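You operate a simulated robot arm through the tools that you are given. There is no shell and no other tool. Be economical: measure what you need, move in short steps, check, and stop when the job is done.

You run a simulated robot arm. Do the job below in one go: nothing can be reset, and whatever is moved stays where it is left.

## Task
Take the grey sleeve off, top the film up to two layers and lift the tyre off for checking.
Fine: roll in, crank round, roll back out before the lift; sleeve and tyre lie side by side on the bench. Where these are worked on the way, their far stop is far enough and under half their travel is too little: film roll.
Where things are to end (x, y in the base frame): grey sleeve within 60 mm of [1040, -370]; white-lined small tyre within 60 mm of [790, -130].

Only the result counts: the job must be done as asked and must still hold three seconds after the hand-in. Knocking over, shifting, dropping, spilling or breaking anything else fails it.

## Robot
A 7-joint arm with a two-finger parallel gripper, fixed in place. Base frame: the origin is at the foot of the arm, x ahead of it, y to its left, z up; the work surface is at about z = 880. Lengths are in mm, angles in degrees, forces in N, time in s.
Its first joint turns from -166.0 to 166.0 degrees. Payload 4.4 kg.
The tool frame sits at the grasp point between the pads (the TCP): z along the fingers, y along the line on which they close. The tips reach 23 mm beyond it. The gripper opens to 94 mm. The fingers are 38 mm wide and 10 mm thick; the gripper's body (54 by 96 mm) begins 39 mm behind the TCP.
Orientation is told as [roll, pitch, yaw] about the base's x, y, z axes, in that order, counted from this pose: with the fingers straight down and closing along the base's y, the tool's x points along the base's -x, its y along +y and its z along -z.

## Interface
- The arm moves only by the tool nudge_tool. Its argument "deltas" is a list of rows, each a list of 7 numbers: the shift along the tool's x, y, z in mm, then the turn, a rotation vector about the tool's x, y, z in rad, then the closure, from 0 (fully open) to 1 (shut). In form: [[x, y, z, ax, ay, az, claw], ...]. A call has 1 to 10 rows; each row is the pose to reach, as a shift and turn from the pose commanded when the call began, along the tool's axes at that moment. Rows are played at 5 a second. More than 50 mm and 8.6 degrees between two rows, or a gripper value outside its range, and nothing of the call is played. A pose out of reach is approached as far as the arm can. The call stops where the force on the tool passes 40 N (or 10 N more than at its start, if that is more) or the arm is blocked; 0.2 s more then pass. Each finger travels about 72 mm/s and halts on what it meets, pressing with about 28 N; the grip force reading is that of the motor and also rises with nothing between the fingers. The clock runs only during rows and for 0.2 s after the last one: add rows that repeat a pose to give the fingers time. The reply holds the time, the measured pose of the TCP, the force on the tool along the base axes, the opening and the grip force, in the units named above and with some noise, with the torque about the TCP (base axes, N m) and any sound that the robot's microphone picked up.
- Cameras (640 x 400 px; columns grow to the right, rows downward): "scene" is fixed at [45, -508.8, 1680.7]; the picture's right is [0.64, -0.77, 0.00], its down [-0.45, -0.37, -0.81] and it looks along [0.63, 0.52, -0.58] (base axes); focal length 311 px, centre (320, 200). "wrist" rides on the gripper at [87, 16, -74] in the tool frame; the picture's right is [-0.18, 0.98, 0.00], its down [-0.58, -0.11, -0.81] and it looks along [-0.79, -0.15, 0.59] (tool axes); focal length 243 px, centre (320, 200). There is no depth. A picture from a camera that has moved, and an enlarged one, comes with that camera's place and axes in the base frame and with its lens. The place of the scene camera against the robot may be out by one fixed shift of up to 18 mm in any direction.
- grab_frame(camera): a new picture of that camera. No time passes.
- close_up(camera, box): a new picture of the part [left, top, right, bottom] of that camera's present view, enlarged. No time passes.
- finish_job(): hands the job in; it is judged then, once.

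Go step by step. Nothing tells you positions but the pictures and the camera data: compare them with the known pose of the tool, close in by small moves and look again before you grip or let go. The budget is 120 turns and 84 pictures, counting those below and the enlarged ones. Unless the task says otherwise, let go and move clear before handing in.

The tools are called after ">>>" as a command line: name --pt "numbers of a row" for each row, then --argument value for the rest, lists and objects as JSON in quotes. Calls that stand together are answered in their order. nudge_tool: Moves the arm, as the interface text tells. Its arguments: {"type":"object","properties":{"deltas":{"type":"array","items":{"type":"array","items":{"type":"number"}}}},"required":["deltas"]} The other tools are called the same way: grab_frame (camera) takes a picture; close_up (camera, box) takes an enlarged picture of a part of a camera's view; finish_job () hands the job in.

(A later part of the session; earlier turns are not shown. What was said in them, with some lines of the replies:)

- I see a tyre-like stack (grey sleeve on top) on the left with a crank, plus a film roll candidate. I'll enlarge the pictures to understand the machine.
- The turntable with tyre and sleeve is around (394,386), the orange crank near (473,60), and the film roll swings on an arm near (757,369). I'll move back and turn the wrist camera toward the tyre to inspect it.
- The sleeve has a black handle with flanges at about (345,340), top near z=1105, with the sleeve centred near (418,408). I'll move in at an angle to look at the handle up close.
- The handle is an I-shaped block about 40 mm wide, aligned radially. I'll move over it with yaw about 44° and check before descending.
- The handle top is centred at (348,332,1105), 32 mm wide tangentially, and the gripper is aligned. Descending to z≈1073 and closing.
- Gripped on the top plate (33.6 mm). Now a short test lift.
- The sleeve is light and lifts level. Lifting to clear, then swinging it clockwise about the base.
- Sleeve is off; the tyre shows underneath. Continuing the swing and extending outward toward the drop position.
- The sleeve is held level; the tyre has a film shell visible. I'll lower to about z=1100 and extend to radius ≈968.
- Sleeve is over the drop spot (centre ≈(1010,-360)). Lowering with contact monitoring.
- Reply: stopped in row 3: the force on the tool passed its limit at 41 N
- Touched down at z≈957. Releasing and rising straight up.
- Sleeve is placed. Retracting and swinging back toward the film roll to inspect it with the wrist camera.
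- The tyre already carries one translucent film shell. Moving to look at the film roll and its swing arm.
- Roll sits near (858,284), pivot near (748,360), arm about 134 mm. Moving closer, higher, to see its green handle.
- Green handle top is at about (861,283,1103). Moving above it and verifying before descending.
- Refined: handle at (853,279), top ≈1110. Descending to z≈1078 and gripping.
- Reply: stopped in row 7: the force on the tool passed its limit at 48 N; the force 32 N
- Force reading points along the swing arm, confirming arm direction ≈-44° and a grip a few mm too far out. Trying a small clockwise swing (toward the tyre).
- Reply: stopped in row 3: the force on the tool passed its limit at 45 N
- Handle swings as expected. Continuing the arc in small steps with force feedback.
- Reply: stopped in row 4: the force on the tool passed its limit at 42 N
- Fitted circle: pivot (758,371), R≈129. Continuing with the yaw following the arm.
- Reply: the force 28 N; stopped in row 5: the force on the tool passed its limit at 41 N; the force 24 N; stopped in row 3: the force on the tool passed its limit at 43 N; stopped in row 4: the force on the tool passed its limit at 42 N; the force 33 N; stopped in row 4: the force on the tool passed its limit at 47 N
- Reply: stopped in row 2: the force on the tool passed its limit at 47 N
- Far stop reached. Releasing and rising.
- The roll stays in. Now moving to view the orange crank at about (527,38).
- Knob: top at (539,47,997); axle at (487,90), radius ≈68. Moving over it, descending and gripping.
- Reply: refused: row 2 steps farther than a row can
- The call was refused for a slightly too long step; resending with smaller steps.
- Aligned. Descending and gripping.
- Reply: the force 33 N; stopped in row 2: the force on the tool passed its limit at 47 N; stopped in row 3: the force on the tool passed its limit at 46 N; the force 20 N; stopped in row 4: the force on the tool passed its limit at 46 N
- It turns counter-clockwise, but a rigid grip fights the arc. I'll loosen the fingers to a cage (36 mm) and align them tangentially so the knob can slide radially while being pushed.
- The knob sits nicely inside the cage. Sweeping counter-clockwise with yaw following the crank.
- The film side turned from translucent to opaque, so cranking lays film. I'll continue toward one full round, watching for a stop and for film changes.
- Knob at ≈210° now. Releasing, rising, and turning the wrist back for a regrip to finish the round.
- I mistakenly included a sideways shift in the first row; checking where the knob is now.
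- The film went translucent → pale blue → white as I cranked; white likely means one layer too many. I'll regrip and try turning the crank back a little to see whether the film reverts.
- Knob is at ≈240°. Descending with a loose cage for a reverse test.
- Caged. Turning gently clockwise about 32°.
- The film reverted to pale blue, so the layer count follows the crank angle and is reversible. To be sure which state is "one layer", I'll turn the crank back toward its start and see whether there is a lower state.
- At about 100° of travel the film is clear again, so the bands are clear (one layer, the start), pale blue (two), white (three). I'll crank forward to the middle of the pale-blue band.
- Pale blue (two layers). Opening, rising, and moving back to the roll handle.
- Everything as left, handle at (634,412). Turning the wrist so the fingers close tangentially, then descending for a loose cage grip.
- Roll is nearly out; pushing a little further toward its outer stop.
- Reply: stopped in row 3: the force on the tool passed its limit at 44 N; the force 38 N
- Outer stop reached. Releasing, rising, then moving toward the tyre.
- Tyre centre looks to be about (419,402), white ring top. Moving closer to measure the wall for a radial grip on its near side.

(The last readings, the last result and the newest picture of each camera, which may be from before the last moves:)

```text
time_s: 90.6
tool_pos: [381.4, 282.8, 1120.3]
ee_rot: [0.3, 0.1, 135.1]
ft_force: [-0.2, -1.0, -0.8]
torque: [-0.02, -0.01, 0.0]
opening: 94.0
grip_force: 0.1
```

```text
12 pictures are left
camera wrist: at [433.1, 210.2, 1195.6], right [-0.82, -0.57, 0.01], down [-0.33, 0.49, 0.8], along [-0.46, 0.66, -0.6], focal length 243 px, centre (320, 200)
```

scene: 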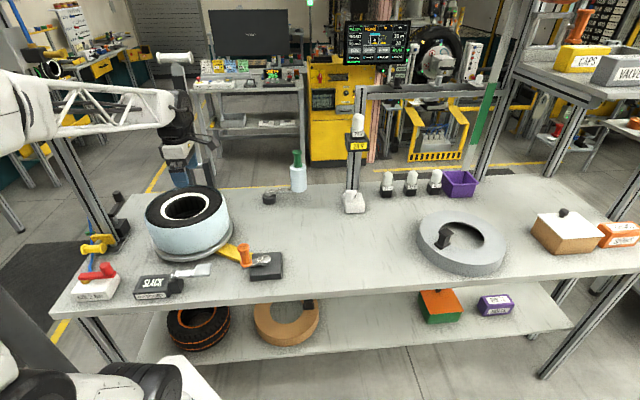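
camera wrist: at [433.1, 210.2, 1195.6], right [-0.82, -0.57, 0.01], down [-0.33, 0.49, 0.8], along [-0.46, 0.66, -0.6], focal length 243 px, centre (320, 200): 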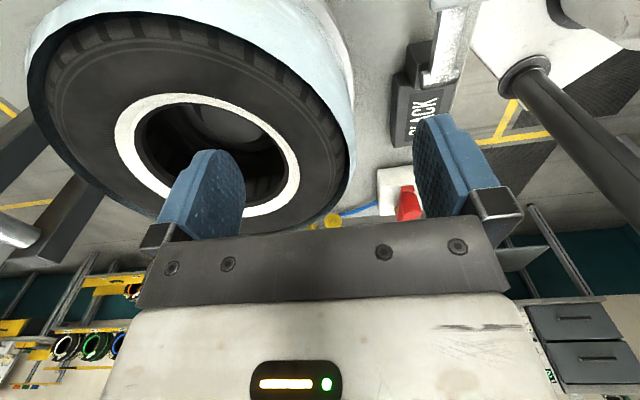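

Tyre top z≈1028, centre ≈(415,409), hole radius ≈66, outer ≈140. Moving above the near wall at radius ≈105.

>>> nudge_tool --pt "-33 -4 0 0 0 0 0" --pt "-66.2 -8.1 0 0 0 0 0" --pt "-66.2 -8.1 27 0 0 0 0" --pt "-66.2 -8.1 52 0 0 0 0"

>>> grab_frame --camera "wrist"

>>> close_up --camera "scene" --box '[130, 150, 250, 270]'

```text
time_s: 91.6
tool_pos: [339.9, 333.7, 1069.2]
ee_rot: [0.5, 0.2, 135.1]
ft_force: [-1.3, 0.1, -0.5]
torque: [0.03, 0.0, 0.02]
opening: 94.0
grip_force: 0.0
```

```text
11 pictures are left
camera wrist: at [390.6, 261.8, 1144.2], right [-0.82, -0.57, 0.01], down [-0.33, 0.49, 0.8], along [-0.46, 0.66, -0.6], focal length 243 px, centre (320, 200)
```

wrist: 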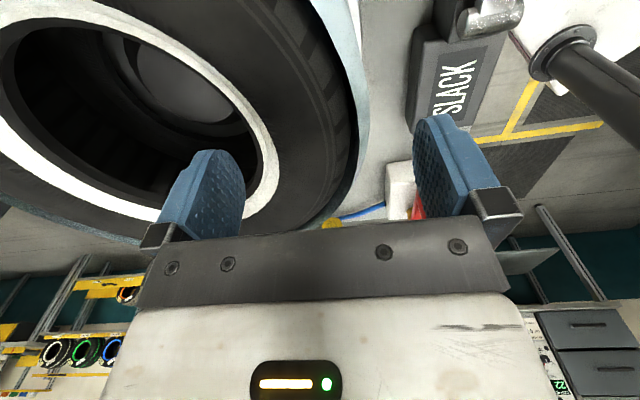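

```text
3.33 times, centred on (190, 210) of scene
camera zoom: at [45.0, -508.8, 1680.7], right [0.64, -0.77, 0.0], down [-0.45, -0.37, -0.81], along [0.63, 0.52, -0.58], focal length 1037 px, centre (753, 167)
```

zoom: 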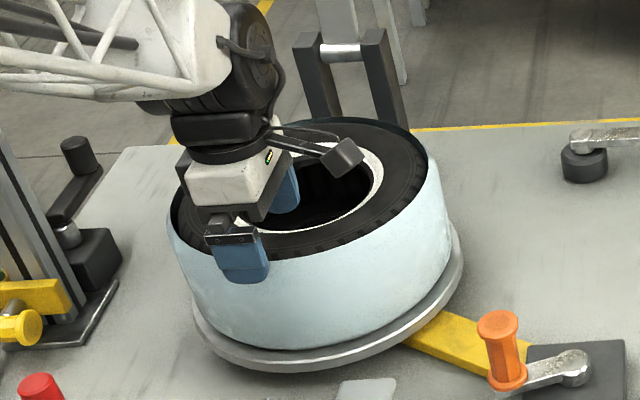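

Fingers straddle the wall (hole edge r≈66, film r≈134). Shifting 5 mm inward and descending.

>>> nudge_tool --pt "0 -5 0 0 0 0 0" --pt "0 -5 20 0 0 0 0" --pt "0 -5 40 0 0 0 0" --pt "0 -5 55 0 0 0 0" --pt "0 -5 66 0 0 0 0"

>>> close_up --camera "scene" --box '[130, 150, 250, 270]'

```text
time_s: 92.8
tool_pos: [342.2, 337.6, 1006.0]
ee_rot: [0.1, 0.3, 135.0]
ft_force: [-2.6, -1.4, 8.2]
torque: [0.3, 0.0, 0.07]
opening: 94.0
grip_force: 0.1
stopped in row 5: the force on the tool passed its limit at 60 N (the readings are from after the stop); the commanded pose is now the measured one
```

```text
3.33 times, centred on (190, 210) of scene
camera zoom: at [45.0, -508.8, 1680.7], right [0.64, -0.77, 0.0], down [-0.45, -0.37, -0.81], along [0.63, 0.52, -0.58], focal length 1037 px, centre (753, 167)
```

zoom: 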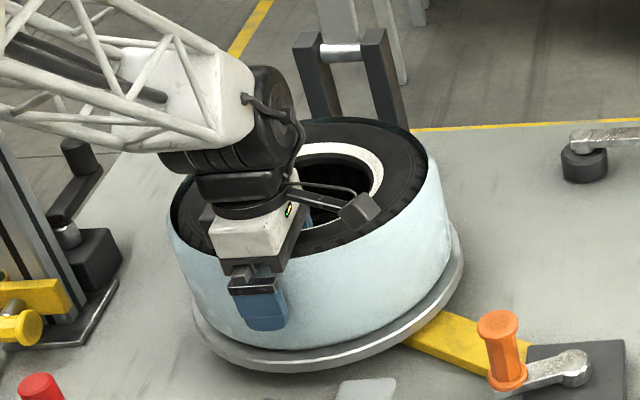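

Palm touched the rim at z≈1006. Backing off 4 mm and closing.

>>> nudge_tool --pt "0 0 -4 0 0 0 0" --pt "0 0 -4 0 0 0 0.3" --pt "0 0 -4 0 0 0 1" --pt "0 0 -4 0 0 0 1" --pt "0 0 -4 0 0 0 1" --pt "0 0 -4 0 0 0 1"

```text
time_s: 94.2
tool_pos: [342.7, 339.0, 1009.9]
ee_rot: [0.1, 0.2, 135.0]
ft_force: [14.4, 3.0, 19.5]
torque: [0.26, -0.25, -0.71]
opening: 63.3
grip_force: 28.0
```

Gripped at 63 mm. Test lift.

>>> nudge_tool --pt "0 0 -4 0 0 0 1" --pt "0 0 -10 0 0 0 1" --pt "0 0 -18 0 0 0 1" --pt "0 0 -25 0 0 0 1"

>>> close_up --camera "scene" --box '[130, 150, 250, 270]'

```text
time_s: 95.2
tool_pos: [342.6, 337.6, 1034.2]
ee_rot: [0.3, 0.2, 135.1]
ft_force: [1.1, -0.2, -11.5]
torque: [-0.76, 0.76, 0.01]
opening: 61.9
grip_force: 28.0
```

```text
3.33 times, centred on (190, 210) of scene
camera zoom: at [45.0, -508.8, 1680.7], right [0.64, -0.77, 0.0], down [-0.45, -0.37, -0.81], along [0.63, 0.52, -0.58], focal length 1037 px, centre (753, 167)
```

zoom: 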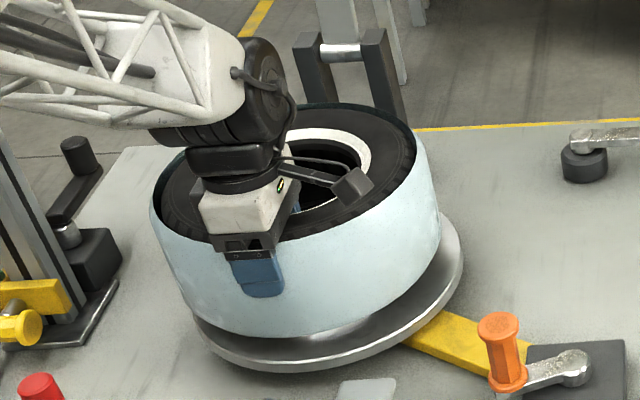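

Tyre holds (about 1.2 kg). Lifting higher and swinging clockwise at moderate speed.

>>> nudge_tool --pt "0 0 -30 0 0 0 1" --pt "0 0 -60 0 0 0 1" --pt "0 0 -95 0 0 0 1" --pt "0 0 -130 0 0 0 1" --pt "37.7 1.5 -130 0 0 0.0785 1" --pt "75.2 5.9 -130 0 0 0.157 1" --pt "112.3 13.3 -130 0 0 0.2356 1" --pt "148.6 23.5 -130 0 0 0.314 1" --pt "184 36.6 -130 0 0 0.3927 1" --pt "218.4 52.4 -130 0 0 0.4712 1"

>>> grab_frame --camera "scene"

```text
time_s: 97.5
tool_pos: [460.4, 147.4, 1166.2]
ee_rot: [0.1, 0.1, 107.9]
ft_force: [0.0, -0.4, -11.6]
torque: [-0.33, 1.03, -0.01]
opening: 62.0
grip_force: 28.2
```

```text
7 pictures are left
```

scene: 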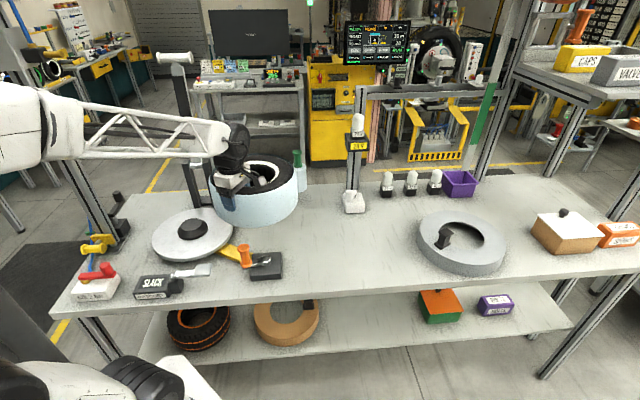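

>>> nudge_tool --pt "37.9 1.5 0 0 0 0.0785 1" --pt "75.6 6 0 0 0 0.157 1" --pt "112.8 13.4 0 0 0 0.2356 1" --pt "149.4 23.7 0 0 0 0.314 1" --pt "185 36.8 0 0 0 0.3927 1" --pt "220.2 53.1 0 0 0 0.473 1" --pt "238.4 17.5 0 0 0 0.473 1" --pt "256.6 -18.1 0 0 0 0.473 1" --pt "274.9 -53.7 0 0 0 0.473 1" --pt "293.1 -89.3 0 0 0 0.473 1"

```text
time_s: 99.7
tool_pos: [635.2, -104.9, 1164.5]
ee_rot: [-0.1, 0.2, 81.0]
ft_force: [0.2, 0.4, -11.2]
torque: [0.14, 1.02, -0.02]
opening: 62.0
grip_force: 27.6
```

>>> nudge_tool --pt "0 -28 0 0 0 0 1" --pt "0 -55.3 0 0 0 0 1" --pt "0 -55.3 35 0 0 0 1" --pt "0 -55.3 70 0 0 0 1" --pt "0 -55.3 105 0 0 0 1" --pt "0 -55.3 135 0 0 0 1" --pt "0 -55.3 155 0 0 0 1"

>>> grab_frame --camera "scene"

```text
time_s: 101.2
tool_pos: [690.3, -111.9, 1010.6]
ee_rot: [-0.2, 0.2, 81.0]
ft_force: [0.4, -0.4, -11.1]
torque: [0.18, 1.05, 0.01]
opening: 61.8
grip_force: 28.4
```

```text
6 pictures are left
```

scene: 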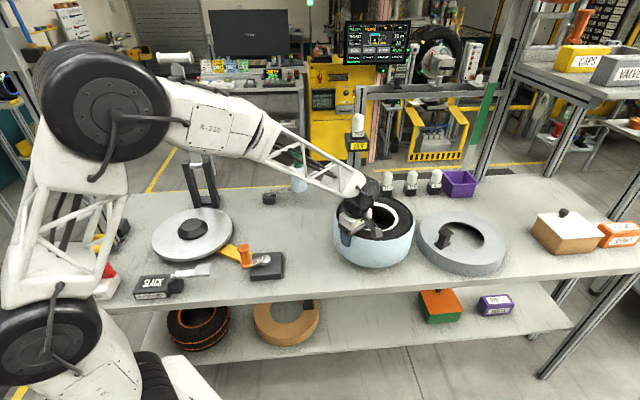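

>>> nudge_tool --pt "0 0 4 0 0 0 1" --pt "0 0 8 0 0 0 1" --pt "0 0 12 0 0 0 1" --pt "0 0 16 0 0 0 1" --pt "0 0 20 0 0 0 1" --pt "0 0 24 0 0 0 1" --pt "0 0 28 0 0 0 1" --pt "0 0 32 0 0 0 1" --pt "0 0 36 0 0 0 1" --pt "0 0 40 0 0 0 1"

```text
time_s: 103.5
tool_pos: [691.4, -112.5, 970.9]
ee_rot: [0.1, 0.2, 81.0]
ft_force: [-0.2, -0.3, -12.0]
torque: [0.17, 1.11, 0.01]
opening: 62.0
grip_force: 28.2
```

>>> nudge_tool --pt "0 0 3 0 0 0 1" --pt "0 0 6 0 0 0 1" --pt "0 0 9 0 0 0 1" --pt "0 0 12 0 0 0 1" --pt "0 0 15 0 0 0 1" --pt "0 0 18 0 0 0 1" --pt "0 0 21 0 0 0 1"

>>> close_up --camera "scene" --box '[320, 160, 520, 290]'

```text
time_s: 104.4
tool_pos: [691.6, -113.3, 965.3]
ee_rot: [-0.3, 0.1, 80.9]
ft_force: [-12.2, 3.1, 9.1]
torque: [0.3, 1.84, 0.17]
opening: 61.8
grip_force: 28.1
stopped in row 4: the force on the tool passed its limit at 47 N (the readings are from after the stop); the commanded pose is now the measured one
```

```text
3.08 times, centred on (420, 225) of scene
camera zoom: at [45.0, -508.8, 1680.7], right [0.64, -0.77, 0.0], down [-0.45, -0.37, -0.81], along [0.63, 0.52, -0.58], focal length 957 px, centre (12, 123)
```

zoom: 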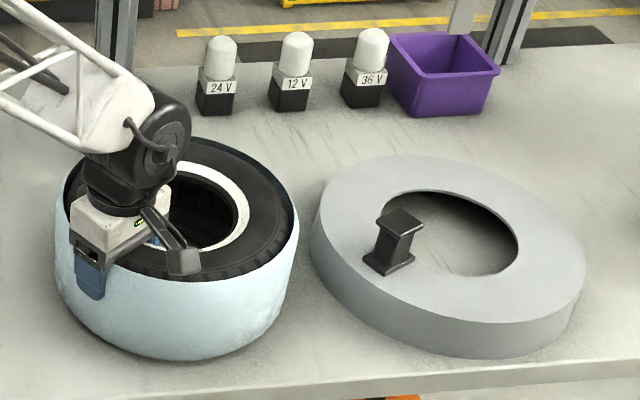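

Tyre rests on the bench. Releasing and rising clear.

>>> nudge_tool --pt "0 0 0 0 0 0 0.25" --pt "0 0 0 0 0 0 0.1" --pt "0 0 0 0 0 0 0" --pt "0 0 0 0 0 0 0" --pt "0 0 -30 0 0 0 0" --pt "0 0 -70 0 0 0 0" --pt "0 0 -115 0 0 0 0" --pt "0 0 -160 0 0 0 0" --pt "0 0 -200 0 0 0 0"

>>> nudge_tool --pt "0 45 0 0 0 0 0" --pt "0 90 0 0 0 0 0" --pt "0 135 0 0 0 0 0" --pt "0 180 0 0 0 0 0"

>>> grab_frame --camera "scene"

```text
time_s: 106.4
tool_pos: [689.3, -113.2, 1162.3]
ee_rot: [-0.1, 0.2, 81.0]
ft_force: [-0.4, -0.7, -0.2]
torque: [-0.01, 0.01, -0.02]
opening: 93.9
grip_force: 0.0
```

```text
time_s: 107.4
tool_pos: [512.3, -80.6, 1162.1]
ee_rot: [-0.3, 0.2, 81.1]
ft_force: [-0.3, -0.3, 0.1]
torque: [0.01, 0.04, -0.05]
opening: 93.7
grip_force: 0.0
```

```text
4 pictures are left
```

scene: 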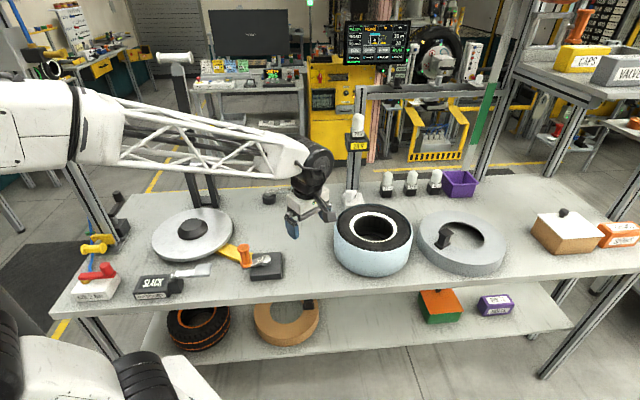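

Sleeve and tyre lie side by side near their targets, the film still shows pale blue (two layers), the roll is back out and the arm is clear. Handing in.

>>> finish_job

```text
The job is handed in.
```

I took the sleeve off, brought the film to what I read as two layers, swung the roll back out and lifted the tyre onto the bench; the job is handed in and the result isn't known yet.

- **Positions:** the sleeve's centre is near (1015, -362) and the tyre's near (795, -130), both inside the 60 mm limit by my camera estimate.
- **Film count:** this is my least certain point, because nothing states the number of layers. As I cranked, the film went from clear to pale blue to white. I took clear as the starting layer, so pale blue is two. I overshot to white once and cranked back to pale blue, which the film followed.
- **Roll:** I swung it in to its far stop and later back out to its outer stop, before the lift.
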